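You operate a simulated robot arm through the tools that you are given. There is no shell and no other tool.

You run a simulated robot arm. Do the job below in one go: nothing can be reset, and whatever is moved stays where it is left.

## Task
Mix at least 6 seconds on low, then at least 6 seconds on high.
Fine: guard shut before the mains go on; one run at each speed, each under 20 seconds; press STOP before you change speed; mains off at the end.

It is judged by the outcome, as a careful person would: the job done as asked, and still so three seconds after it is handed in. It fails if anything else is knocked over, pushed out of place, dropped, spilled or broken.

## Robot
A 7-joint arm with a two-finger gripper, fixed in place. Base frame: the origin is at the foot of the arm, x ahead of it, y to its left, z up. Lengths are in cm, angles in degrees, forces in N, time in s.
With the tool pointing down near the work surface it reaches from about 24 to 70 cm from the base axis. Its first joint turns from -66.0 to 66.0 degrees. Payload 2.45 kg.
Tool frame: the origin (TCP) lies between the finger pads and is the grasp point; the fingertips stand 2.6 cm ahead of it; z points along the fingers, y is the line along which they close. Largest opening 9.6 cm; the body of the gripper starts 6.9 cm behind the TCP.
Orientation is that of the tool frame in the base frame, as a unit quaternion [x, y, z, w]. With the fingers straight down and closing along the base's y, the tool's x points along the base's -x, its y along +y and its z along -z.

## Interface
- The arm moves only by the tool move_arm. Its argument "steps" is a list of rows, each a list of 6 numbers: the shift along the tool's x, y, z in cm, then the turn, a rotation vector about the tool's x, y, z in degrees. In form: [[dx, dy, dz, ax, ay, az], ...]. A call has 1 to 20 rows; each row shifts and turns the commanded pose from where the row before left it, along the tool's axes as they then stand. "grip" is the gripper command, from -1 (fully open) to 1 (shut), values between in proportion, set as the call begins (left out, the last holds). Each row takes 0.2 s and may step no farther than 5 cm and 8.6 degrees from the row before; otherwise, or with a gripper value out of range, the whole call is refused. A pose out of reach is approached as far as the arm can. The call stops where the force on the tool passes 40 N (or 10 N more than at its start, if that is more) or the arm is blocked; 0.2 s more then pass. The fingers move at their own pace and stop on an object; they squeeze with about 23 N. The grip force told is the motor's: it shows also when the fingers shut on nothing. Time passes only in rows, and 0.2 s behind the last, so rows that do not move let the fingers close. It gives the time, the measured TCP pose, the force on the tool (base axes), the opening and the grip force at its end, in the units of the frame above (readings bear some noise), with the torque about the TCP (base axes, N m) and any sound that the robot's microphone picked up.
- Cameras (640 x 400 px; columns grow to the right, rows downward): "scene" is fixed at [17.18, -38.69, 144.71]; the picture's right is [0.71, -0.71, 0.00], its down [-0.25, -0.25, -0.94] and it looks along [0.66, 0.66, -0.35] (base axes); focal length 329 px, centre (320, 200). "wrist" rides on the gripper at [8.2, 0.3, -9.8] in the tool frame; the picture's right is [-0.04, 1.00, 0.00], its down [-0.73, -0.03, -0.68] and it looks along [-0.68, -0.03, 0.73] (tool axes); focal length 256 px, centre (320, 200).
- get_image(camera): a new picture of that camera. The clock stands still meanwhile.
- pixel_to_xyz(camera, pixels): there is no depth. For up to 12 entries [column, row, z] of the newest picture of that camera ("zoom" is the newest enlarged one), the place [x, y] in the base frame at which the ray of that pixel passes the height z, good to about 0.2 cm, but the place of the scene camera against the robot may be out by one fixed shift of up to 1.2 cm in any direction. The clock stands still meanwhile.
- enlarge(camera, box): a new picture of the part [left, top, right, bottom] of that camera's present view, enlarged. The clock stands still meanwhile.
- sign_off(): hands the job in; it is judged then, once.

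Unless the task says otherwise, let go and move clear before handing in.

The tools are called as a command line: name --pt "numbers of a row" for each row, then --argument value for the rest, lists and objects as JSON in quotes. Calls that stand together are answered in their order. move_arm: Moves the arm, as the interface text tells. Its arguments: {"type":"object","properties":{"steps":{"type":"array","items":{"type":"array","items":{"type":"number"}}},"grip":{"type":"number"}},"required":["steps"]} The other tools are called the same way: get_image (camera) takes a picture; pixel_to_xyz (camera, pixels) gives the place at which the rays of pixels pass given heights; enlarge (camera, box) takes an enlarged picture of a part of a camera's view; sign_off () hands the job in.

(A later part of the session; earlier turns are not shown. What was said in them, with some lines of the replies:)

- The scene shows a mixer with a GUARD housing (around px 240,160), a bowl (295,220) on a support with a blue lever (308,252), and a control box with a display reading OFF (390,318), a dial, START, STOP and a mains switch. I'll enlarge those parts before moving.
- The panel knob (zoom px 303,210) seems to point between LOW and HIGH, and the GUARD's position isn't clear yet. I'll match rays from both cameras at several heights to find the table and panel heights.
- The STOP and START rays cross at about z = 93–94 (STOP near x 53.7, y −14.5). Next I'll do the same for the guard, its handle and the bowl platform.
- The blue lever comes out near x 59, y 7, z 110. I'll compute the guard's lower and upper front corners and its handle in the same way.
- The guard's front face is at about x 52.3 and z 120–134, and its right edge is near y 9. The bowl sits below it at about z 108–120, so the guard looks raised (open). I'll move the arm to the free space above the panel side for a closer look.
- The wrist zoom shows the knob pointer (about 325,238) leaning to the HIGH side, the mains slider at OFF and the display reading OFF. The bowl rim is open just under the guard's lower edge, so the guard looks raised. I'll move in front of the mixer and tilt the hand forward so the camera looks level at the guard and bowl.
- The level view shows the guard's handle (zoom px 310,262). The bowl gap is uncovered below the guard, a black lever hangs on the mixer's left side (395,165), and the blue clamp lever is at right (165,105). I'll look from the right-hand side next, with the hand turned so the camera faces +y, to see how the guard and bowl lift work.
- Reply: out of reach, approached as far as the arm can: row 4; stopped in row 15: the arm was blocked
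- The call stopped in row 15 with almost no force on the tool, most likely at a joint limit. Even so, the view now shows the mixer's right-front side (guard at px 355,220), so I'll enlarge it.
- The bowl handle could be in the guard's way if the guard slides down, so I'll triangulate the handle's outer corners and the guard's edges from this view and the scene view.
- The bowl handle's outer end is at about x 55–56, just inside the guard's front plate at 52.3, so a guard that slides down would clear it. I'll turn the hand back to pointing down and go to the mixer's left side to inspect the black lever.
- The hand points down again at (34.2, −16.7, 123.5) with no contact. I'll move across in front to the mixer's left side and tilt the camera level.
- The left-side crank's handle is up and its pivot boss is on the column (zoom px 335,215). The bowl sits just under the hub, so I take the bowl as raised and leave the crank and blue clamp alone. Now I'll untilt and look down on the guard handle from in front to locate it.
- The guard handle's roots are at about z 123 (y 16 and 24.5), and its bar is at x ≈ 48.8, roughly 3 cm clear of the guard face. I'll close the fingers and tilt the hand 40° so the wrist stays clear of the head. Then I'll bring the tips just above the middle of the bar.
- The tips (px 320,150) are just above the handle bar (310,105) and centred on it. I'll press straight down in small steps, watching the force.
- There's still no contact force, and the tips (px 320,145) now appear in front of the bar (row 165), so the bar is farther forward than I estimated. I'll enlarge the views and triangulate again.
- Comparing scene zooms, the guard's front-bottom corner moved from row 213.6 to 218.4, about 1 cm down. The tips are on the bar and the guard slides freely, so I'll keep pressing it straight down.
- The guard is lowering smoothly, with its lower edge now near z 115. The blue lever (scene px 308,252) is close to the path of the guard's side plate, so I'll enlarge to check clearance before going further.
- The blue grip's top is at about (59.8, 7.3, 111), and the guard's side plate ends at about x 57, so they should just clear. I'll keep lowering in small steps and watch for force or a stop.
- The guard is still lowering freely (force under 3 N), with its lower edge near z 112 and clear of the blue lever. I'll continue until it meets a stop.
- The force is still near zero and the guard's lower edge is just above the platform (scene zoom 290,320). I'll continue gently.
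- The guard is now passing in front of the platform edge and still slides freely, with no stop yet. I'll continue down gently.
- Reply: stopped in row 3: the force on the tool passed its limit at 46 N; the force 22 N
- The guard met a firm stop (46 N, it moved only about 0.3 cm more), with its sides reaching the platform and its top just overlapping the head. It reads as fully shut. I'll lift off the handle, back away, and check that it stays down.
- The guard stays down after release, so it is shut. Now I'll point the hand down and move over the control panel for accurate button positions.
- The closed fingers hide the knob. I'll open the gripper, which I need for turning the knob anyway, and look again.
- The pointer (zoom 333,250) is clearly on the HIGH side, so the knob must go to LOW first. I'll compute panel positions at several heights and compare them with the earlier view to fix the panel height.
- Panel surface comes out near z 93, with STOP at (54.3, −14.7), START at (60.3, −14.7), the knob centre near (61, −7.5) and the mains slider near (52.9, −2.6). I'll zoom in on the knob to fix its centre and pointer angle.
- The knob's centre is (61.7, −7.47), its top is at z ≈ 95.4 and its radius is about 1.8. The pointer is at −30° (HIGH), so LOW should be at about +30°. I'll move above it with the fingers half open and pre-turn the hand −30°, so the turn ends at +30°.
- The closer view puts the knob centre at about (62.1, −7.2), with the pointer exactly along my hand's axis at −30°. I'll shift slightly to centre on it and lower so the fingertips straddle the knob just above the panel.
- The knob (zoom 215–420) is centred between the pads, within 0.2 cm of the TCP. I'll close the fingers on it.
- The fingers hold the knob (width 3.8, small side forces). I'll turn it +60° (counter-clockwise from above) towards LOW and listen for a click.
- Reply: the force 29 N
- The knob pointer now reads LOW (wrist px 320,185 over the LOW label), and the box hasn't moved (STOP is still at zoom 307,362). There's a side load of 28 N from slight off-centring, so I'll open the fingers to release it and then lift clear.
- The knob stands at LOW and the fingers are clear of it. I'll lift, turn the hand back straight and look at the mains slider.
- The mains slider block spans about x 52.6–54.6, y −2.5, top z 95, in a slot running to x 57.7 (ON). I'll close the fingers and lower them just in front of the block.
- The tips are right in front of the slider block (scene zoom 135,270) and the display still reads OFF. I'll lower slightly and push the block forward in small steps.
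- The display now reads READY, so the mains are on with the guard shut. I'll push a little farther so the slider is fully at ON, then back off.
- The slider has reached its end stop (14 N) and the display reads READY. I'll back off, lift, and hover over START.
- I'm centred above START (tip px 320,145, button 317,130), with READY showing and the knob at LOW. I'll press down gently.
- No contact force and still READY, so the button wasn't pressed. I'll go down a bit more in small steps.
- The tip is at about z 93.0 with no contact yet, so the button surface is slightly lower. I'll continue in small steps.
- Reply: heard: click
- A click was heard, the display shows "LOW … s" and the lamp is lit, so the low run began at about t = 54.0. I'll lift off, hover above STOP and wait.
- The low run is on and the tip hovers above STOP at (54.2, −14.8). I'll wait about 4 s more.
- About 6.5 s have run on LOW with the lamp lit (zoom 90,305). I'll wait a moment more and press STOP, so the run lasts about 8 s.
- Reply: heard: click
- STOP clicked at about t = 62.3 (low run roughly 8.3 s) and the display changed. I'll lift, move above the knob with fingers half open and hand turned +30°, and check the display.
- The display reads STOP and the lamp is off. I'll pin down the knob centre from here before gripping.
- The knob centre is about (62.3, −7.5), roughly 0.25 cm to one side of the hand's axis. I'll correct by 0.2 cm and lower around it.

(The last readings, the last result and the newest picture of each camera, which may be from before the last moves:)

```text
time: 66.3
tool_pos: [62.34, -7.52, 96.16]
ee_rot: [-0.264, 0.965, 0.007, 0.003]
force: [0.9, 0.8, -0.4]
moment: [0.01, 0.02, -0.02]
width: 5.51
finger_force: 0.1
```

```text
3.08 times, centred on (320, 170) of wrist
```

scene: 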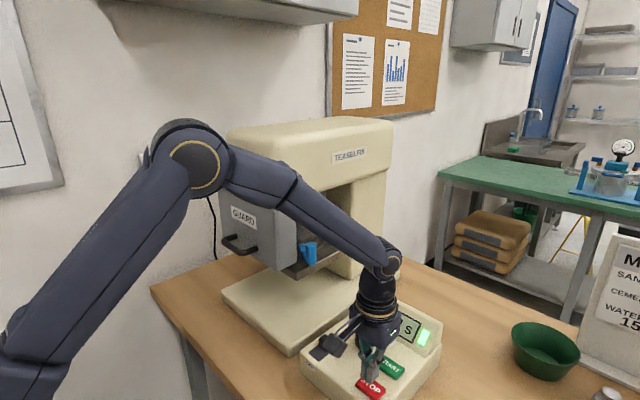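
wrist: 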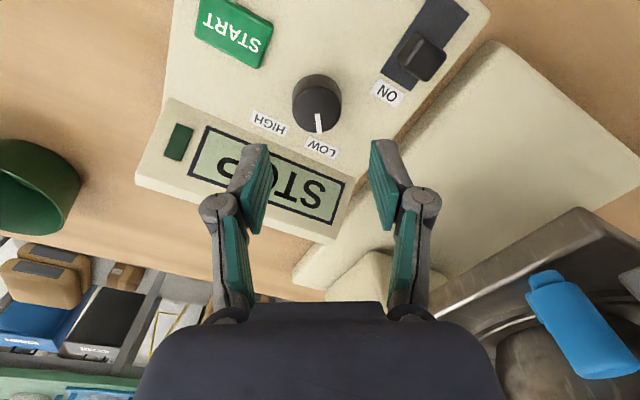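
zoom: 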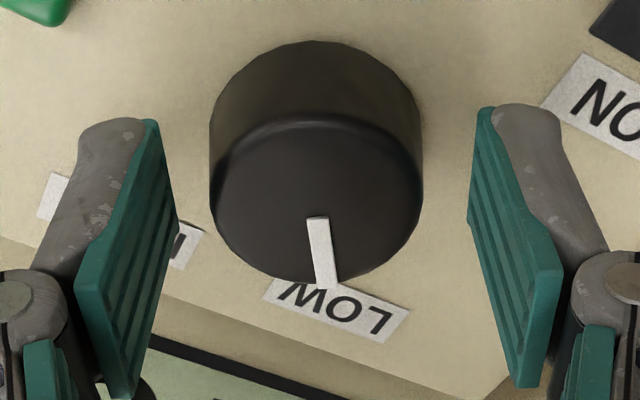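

The knob is centred to about 0.1–0.15 cm. I'll make that tiny correction, close on it, and turn it −64° towards HIGH.

move_arm --pt "0.12 -0.1 0 0 0 0" --pt "0 0 0 0 0 0" --pt "0 0 0 0 0 0" --pt "0 0 0 0 0 0" --grip 1

move_arm --pt "0 0 0 0 0 8" --pt "0 0 0 0 0 8" --pt "0 0 0 0 0 8" --pt "0 0 0 0 0 8" --pt "0 0 0 0 0 8" --pt "0 0 0 0 0 8" --pt "0 0 0 0 0 8" --pt "0 0 0 0 0 8" --pt "0 0 0 0 0 0"

get_image --camera "wrist"

enlarge --camera "scene" --box '[285, 260, 465, 400]'

```text
time: 67.3
tool_pos: [62.32, -7.61, 96.08]
ee_rot: [-0.263, 0.965, 0.008, 0.003]
force: [0.7, 2.7, -1.2]
moment: [0.06, 0.01, -0.06]
width: 3.87
finger_force: 45.4
```

```text
time: 69.3
tool_pos: [62.4, -7.38, 96.14]
ee_rot: [0.289, 0.957, 0.011, -0.002]
force: [-3.9, 26.2, 7.6]
moment: [-0.31, -0.16, 0.04]
width: 3.91
finger_force: 45.3
```

```text
taken
```

wrist: 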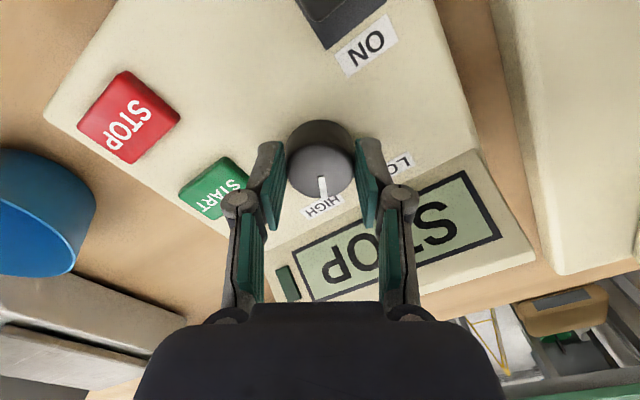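

```text
2.86 times, centred on (375, 330) of scene
```

zoom: 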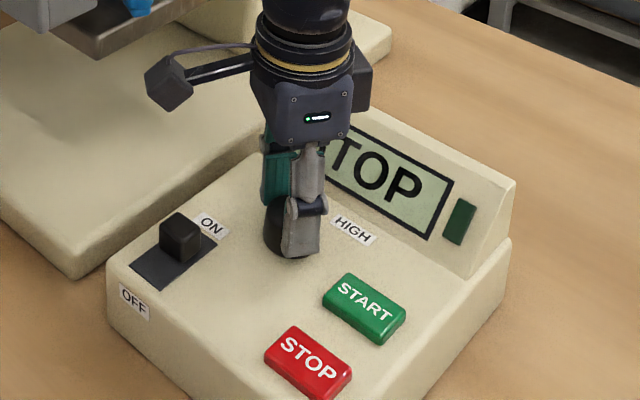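

The pointer is over HIGH (px 322,187), and the box hasn't moved. I'll release the knob and check the pointer.

move_arm --pt "0 0.2 0 0 0 0" --pt "0 0 0 0 0 0" --pt "0 0 0 0 0 0" --pt "0 0 0 0 0 0" --grip -0.25

move_arm --pt "0 0 -2.5 0 0 0" --pt "0 0 -3 0 0 0" --pt "0 0 -3 0 0 0" --pt "0 0 0 0 0 0"

get_image --camera "wrist"

enlarge --camera "wrist" --box '[270, 60, 370, 150]'

enlarge --camera "scene" --box '[285, 260, 465, 400]'

```text
time: 70.3
tool_pos: [62.42, -7.57, 96.19]
ee_rot: [0.289, 0.957, 0.008, -0.002]
force: [0.2, -0.2, -0.2]
moment: [0.0, 0.01, 0.02]
width: 5.98
finger_force: 0.1
```

```text
time: 71.3
tool_pos: [62.48, -7.71, 104.68]
ee_rot: [0.288, 0.958, 0.007, -0.002]
force: [0.1, 0.4, 0.2]
moment: [-0.01, 0.01, -0.01]
width: 6.0
finger_force: 0.1
```

```text
taken
```

wrist: 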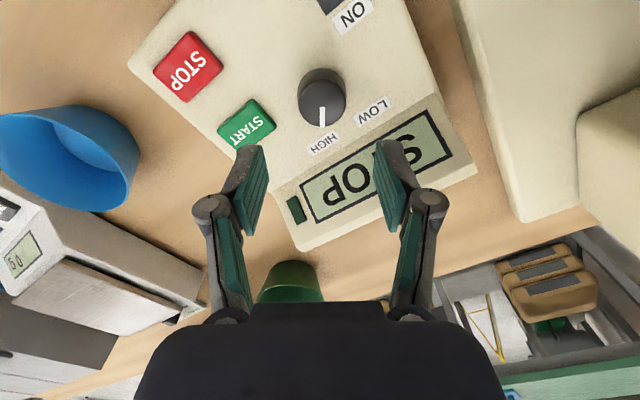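

```text
4.44 times, centred on (320, 105) of wrist
```

zoom: 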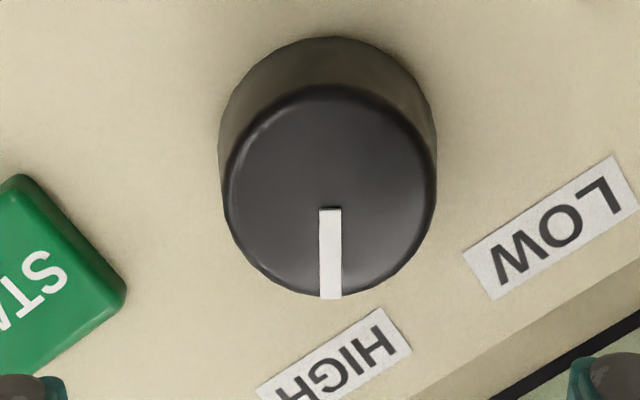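

```text
2.86 times, centred on (375, 330) of scene
```

zoom: 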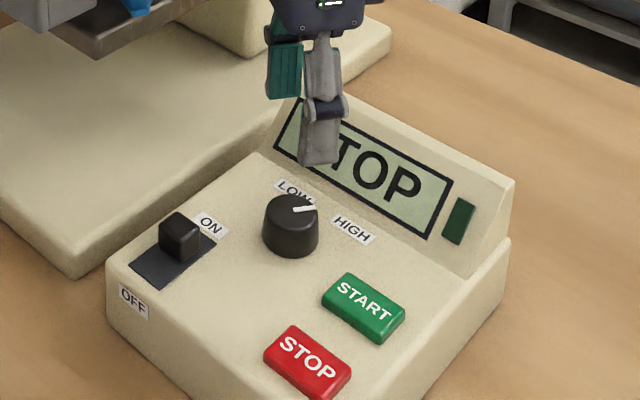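

The knob now points at HIGH as it did originally (scene zoom 305,209), and the display shows STOP. I'll close the fingers, straighten the hand and hover over START.

move_arm --pt "0 0 0 0 0 -8.4" --pt "0 0 0 0 0 -8.4" --pt "0 0 0 0 0 -8.4" --pt "0 0 0 0 0 -8.4" --pt "0.76 -2.38 0 0 0 0" --pt "0.76 -2.38 0 0 0 0" --pt "0.76 -2.38 0 0 0 0" --pt "0 0 2.2 0 0 0" --pt "0 0 2.2 0 0 0" --pt "0 0 2.2 0 0 0" --pt "0 0 0 0 0 0" --grip 1

get_image --camera "wrist"

```text
time: 73.7
tool_pos: [60.05, -14.61, 97.94]
ee_rot: [-0.001, 1.0, 0.008, 0.0]
force: [-0.3, 0.0, 0.4]
moment: [-0.02, 0.02, -0.02]
width: 0.0
finger_force: 23.4
```

```text
taken
```

wrist: 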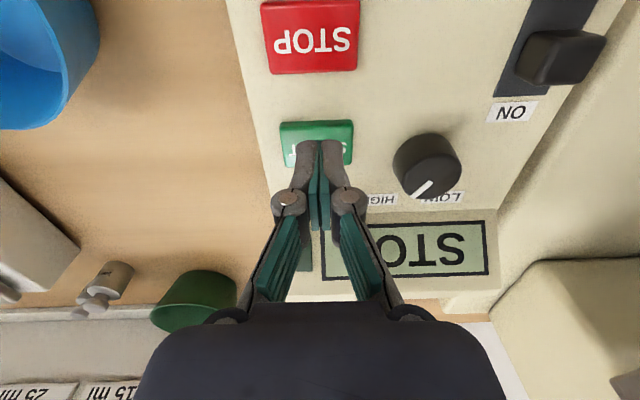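

I'm above START at (60.05, −14.6) with the knob at HIGH and the display reading STOP. I'll press START.

move_arm --pt "0 0 1.5 0 0 0" --pt "0 0 0.8 0 0 0" --pt "0 0 0.2 0 0 0" --pt "0 0 0.2 0 0 0" --pt "0 0 0.2 0 0 0"

get_image --camera "wrist"

```text
time: 74.9
tool_pos: [60.19, -14.67, 95.11]
ee_rot: [-0.001, 1.0, 0.008, 0.001]
force: [0.3, 0.3, 2.6]
moment: [-0.02, -0.01, 0.01]
width: 0.6
finger_force: 28.3
heard: click
```

```text
taken
```

wrist: 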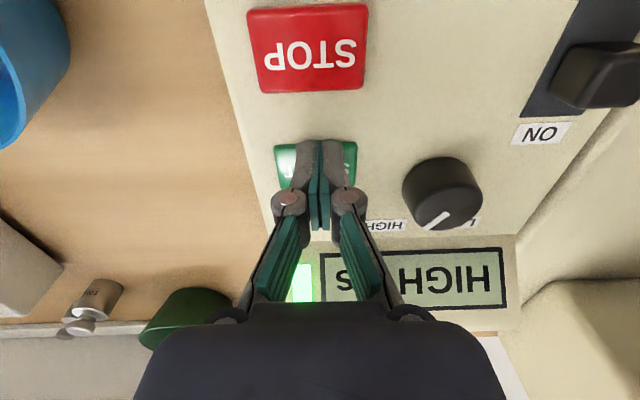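

The click was heard, the display shows "HIGH … s" and the lamp is lit, so the high run began at about t = 74.8. I'll lift off, hover above STOP and wait.

move_arm --pt "0 0 -1.5 0 0 0" --pt "0 0 -1.5 0 0 0" --pt "2.0 0 0 0 0 0" --pt "2.0 0 0 0 0 0" --pt "2.0 0 0 0 0 0" --pt "0 0 0 0 0 0" --pt "0 0 0 0 0 0" --pt "0 0 0 0 0 0" --pt "0 0 0 0 0 0" --pt "0 0 0 0 0 0" --pt "0 0 0 0 0 0" --pt "0 0 0 0 0 0" --pt "0 0 0 0 0 0" --pt "0 0 0 0 0 0" --pt "0 0 0 0 0 0" --pt "0 0 0 0 0 0" --pt "0 0 0 0 0 0" --pt "0 0 0 0 0 0" --pt "0 0 0 0 0 0" --pt "0 0 0 0 0 0"

get_image --camera "wrist"

```text
time: 79.1
tool_pos: [54.18, -14.72, 98.06]
ee_rot: [0.0, 1.0, 0.008, 0.0]
force: [0.1, 0.1, -0.5]
moment: [-0.01, -0.03, -0.03]
width: 0.0
finger_force: 28.5
```

```text
taken
```

wrist: 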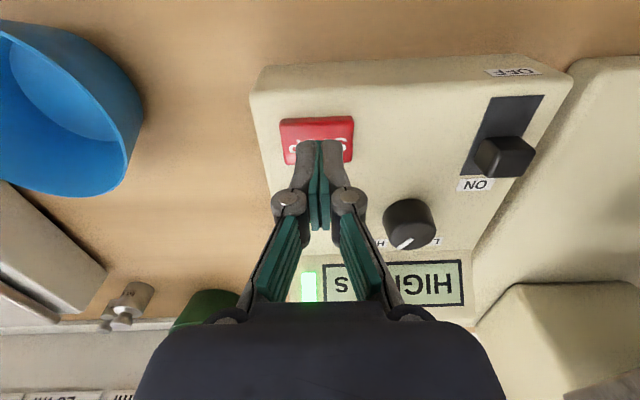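

HIGH is still running at 4.3 s. I'll wait about 2.6 s more, then press STOP in the same call.

move_arm --pt "0 0 0 0 0 0" --pt "0 0 0 0 0 0" --pt "0 0 0 0 0 0" --pt "0 0 0 0 0 0" --pt "0 0 0 0 0 0" --pt "0 0 0 0 0 0" --pt "0 0 0 0 0 0" --pt "0 0 0 0 0 0" --pt "0 0 0 0 0 0" --pt "0 0 0 0 0 0" --pt "0 0 0 0 0 0" --pt "0 0 0 0 0 0" --pt "0 0 0 0 0 0" --pt "0 0 1.5 0 0 0" --pt "0 0 0.8 0 0 0" --pt "0 0 0.3 0 0 0" --pt "0 0 0.2 0 0 0" --pt "0 0 0.2 0 0 0" --pt "0 0 0.1 0 0 0"

get_image --camera "wrist"

```text
time: 83.1
tool_pos: [54.15, -14.64, 94.9]
ee_rot: [0.0, 1.0, 0.007, 0.001]
force: [-0.3, -0.3, 3.3]
moment: [0.0, -0.01, 0.02]
width: 0.58
finger_force: 28.7
heard: click
```

```text
taken
```

wrist: 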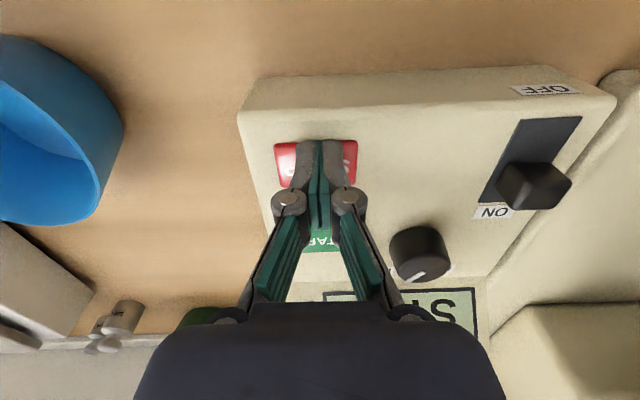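

STOP clicked at about t = 83.0 (high run roughly 8.2 s) and the display shows "ST…". I'll lift and come down on the ON side of the mains slider to push it back to OFF.

move_arm --pt "0 0 -2 0 0 0" --pt "0 0 -3 0 0 0" --pt "0 0 -3 0 0 0" --pt "-1.35 3.0 0 0 0 0" --pt "-1.35 3.0 0 0 0 0" --pt "-1.35 3.0 0 0 0 0" --pt "-1.35 3.0 0 0 0 0" --pt "0 0 2 0 0 0" --pt "0 0 2 0 0 0" --pt "0 0 0 0 0 0"

get_image --camera "wrist"

enlarge --camera "scene" --box '[285, 260, 465, 400]'

```text
time: 85.3
tool_pos: [59.43, -2.62, 99.11]
ee_rot: [-0.001, 1.0, 0.008, 0.0]
force: [0.1, 0.2, 0.2]
moment: [-0.01, 0.03, 0.02]
width: 0.0
finger_force: 28.8
```

```text
taken
```

wrist: 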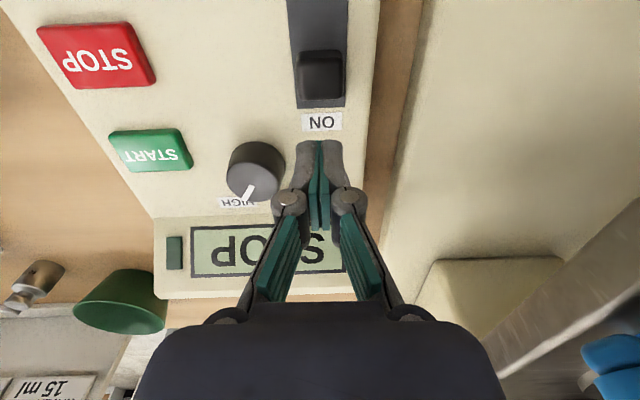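

```text
2.86 times, centred on (375, 330) of scene
```

zoom: 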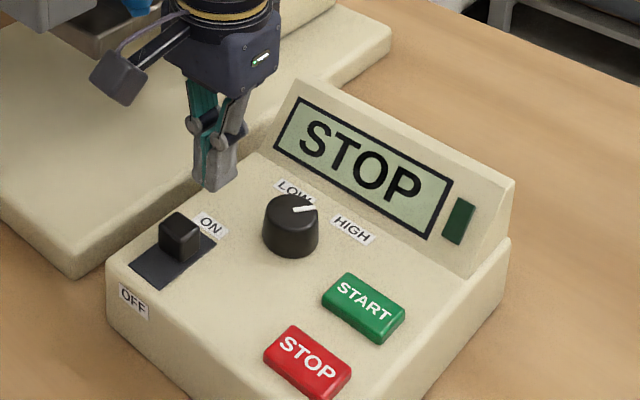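

The display reads STOP and the tips are behind the slider block (px 320,75) in line with it. I'll lower and pull back (−x) in small steps to push it to OFF.

move_arm --pt "0 0 1.5 0 0 0" --pt "0 0 1.0 0 0 0" --pt "0 0 0.5 0 0 0" --pt "0.6 0 0 0 0 0" --pt "0.5 0 0 0 0 0" --pt "0.4 0 0 0 0 0" --pt "0.4 0 0 0 0 0" --pt "0.4 0 0 0 0 0" --pt "0.4 0 0 0 0 0" --pt "0.4 0 0 0 0 0" --pt "0 0 0 0 0 0"

get_image --camera "wrist"

enlarge --camera "scene" --box '[285, 260, 465, 400]'

```text
time: 87.7
tool_pos: [56.29, -2.69, 96.15]
ee_rot: [0.0, 1.0, 0.007, 0.0]
force: [0.2, 1.0, 0.0]
moment: [0.01, 0.0, 0.02]
width: 0.0
finger_force: 28.4
```

```text
taken
```

wrist: 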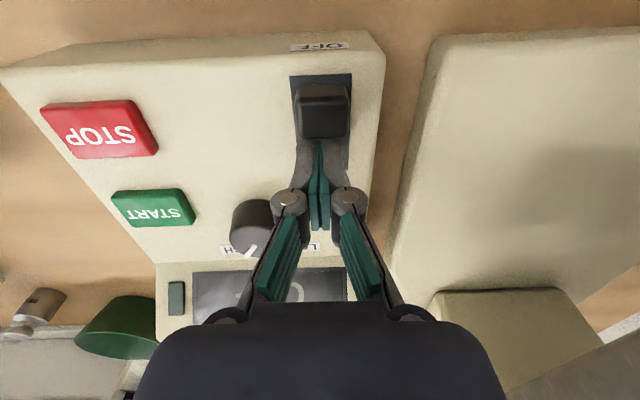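

```text
2.86 times, centred on (375, 330) of scene
```

zoom: 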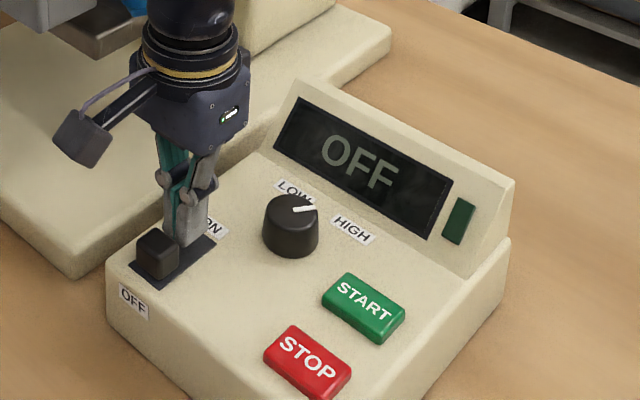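

The display is dark with OFF. I'll nudge the slider a little farther to its end, then back away.

move_arm --pt "0.2 0 0 0 0 0" --pt "0.2 0 0 0 0 0" --pt "0.15 0 0 0 0 0" --pt "0 0 0 0 0 0"

move_arm --pt "-0.8 0 0 0 0 0" --pt "0 0 -3 0 0 0" --pt "0 0 -4 0 0 0" --pt "0 0 -4 0 0 0" --pt "4 -1 -1 0 0 0" --pt "4 -1 -1 0 0 0" --pt "4 -1 -1 0 0 0" --pt "4 -1 -1 0 0 0" --pt "4 -1 -1 0 0 0" --pt "0 0 0 0 0 0"

get_image --camera "scene"

enlarge --camera "scene" --box '[285, 270, 465, 400]'

get_image --camera "wrist"

```text
time: 88.7
tool_pos: [55.99, -2.56, 96.17]
ee_rot: [-0.001, 1.0, 0.007, 0.003]
force: [10.8, 0.0, -5.7]
moment: [-0.01, -0.27, -0.04]
width: 0.61
finger_force: 28.7
```

```text
time: 90.9
tool_pos: [36.71, -7.96, 111.99]
ee_rot: [-0.001, 1.0, 0.007, 0.001]
force: [-1.2, 0.1, 0.5]
moment: [0.0, -0.01, 0.01]
width: 0.0
finger_force: 28.4
```

```text
taken
```

scene: 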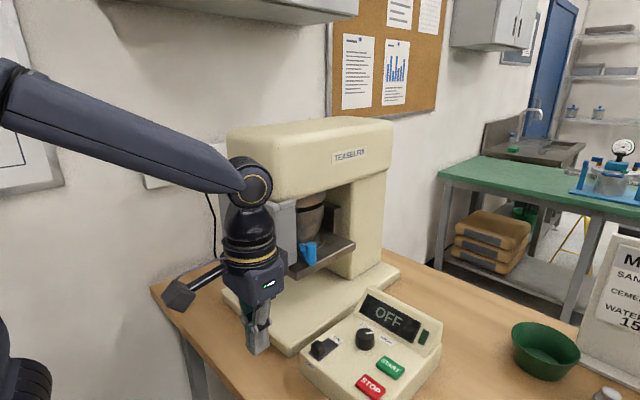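

```text
3.08 times, centred on (375, 335) of scene
```

zoom: 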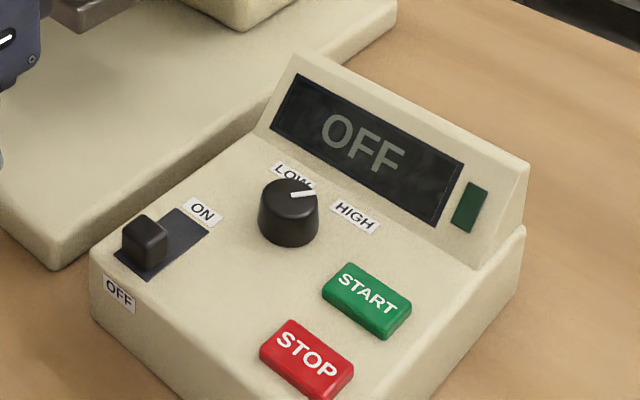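

```text
taken
```

wrist: 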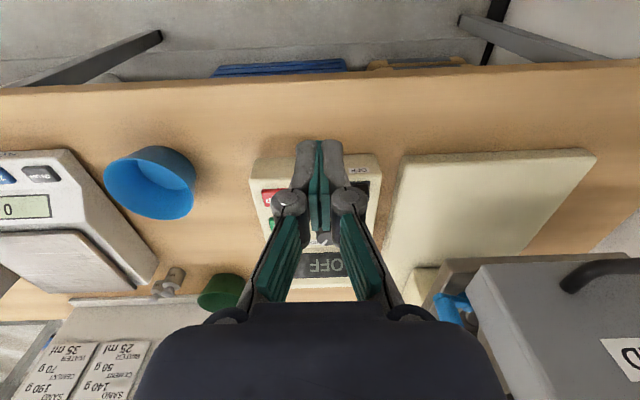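

The mains slider is back at OFF, the display is dark and the arm is clear of the panel. I'll raise the arm a little and make one last check of the mixer and bench before handing in.

move_arm --pt "0 -2 -4 0 0 0" --pt "0 -2 -4 0 0 0" --pt "0 -2 -4 0 0 0" --pt "0 0 -4 0 0 0" --pt "0 0 0 0 0 0" --grip 0

get_image --camera "wrist"

get_image --camera "scene"

```text
time: 92.1
tool_pos: [36.68, -14.17, 127.97]
ee_rot: [-0.002, 1.0, 0.008, 0.001]
force: [-0.8, 0.3, -0.1]
moment: [0.02, 0.01, -0.01]
width: 4.81
finger_force: 0.1
```

```text
taken
```

wrist: 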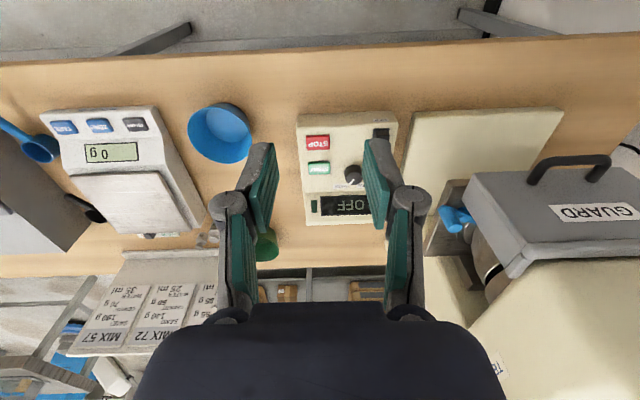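

```text
taken
```

scene: 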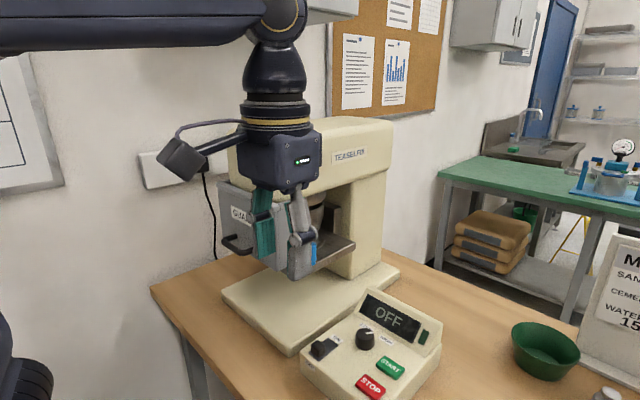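

The guard is still shut, the display reads OFF, and everything else on the bench is where it was. Both runs were done (LOW about 8.3 s, HIGH about 8.2 s, STOP pressed after each) and the mains are off, so I'm handing in.

sign_off

```text
The job is handed in.
```

The mixing is done: about 8.3 seconds on low, then about 8.2 seconds on high, one run at each speed. I timed both from the start and stop clicks, because the fingers hid the display's counter.

- **Guard:** I pushed it down to its stop before switching the mains on. It was still shut at the end.
- **Speed change:** I pressed STOP after the low run, and the display read STOP before I turned the knob to HIGH.
- **Mains:** after the final STOP I slid the switch back to OFF, and the display reads OFF.
- **Bench:** nothing was knocked, moved or spilled as far as the last pictures show, and the arm is clear of the mixer and panel.

I left the blue lever by the bowl and the black crank on the mixer's left side as I found them. The bowl already looked raised. The knob is still at HIGH, where it was at the start.
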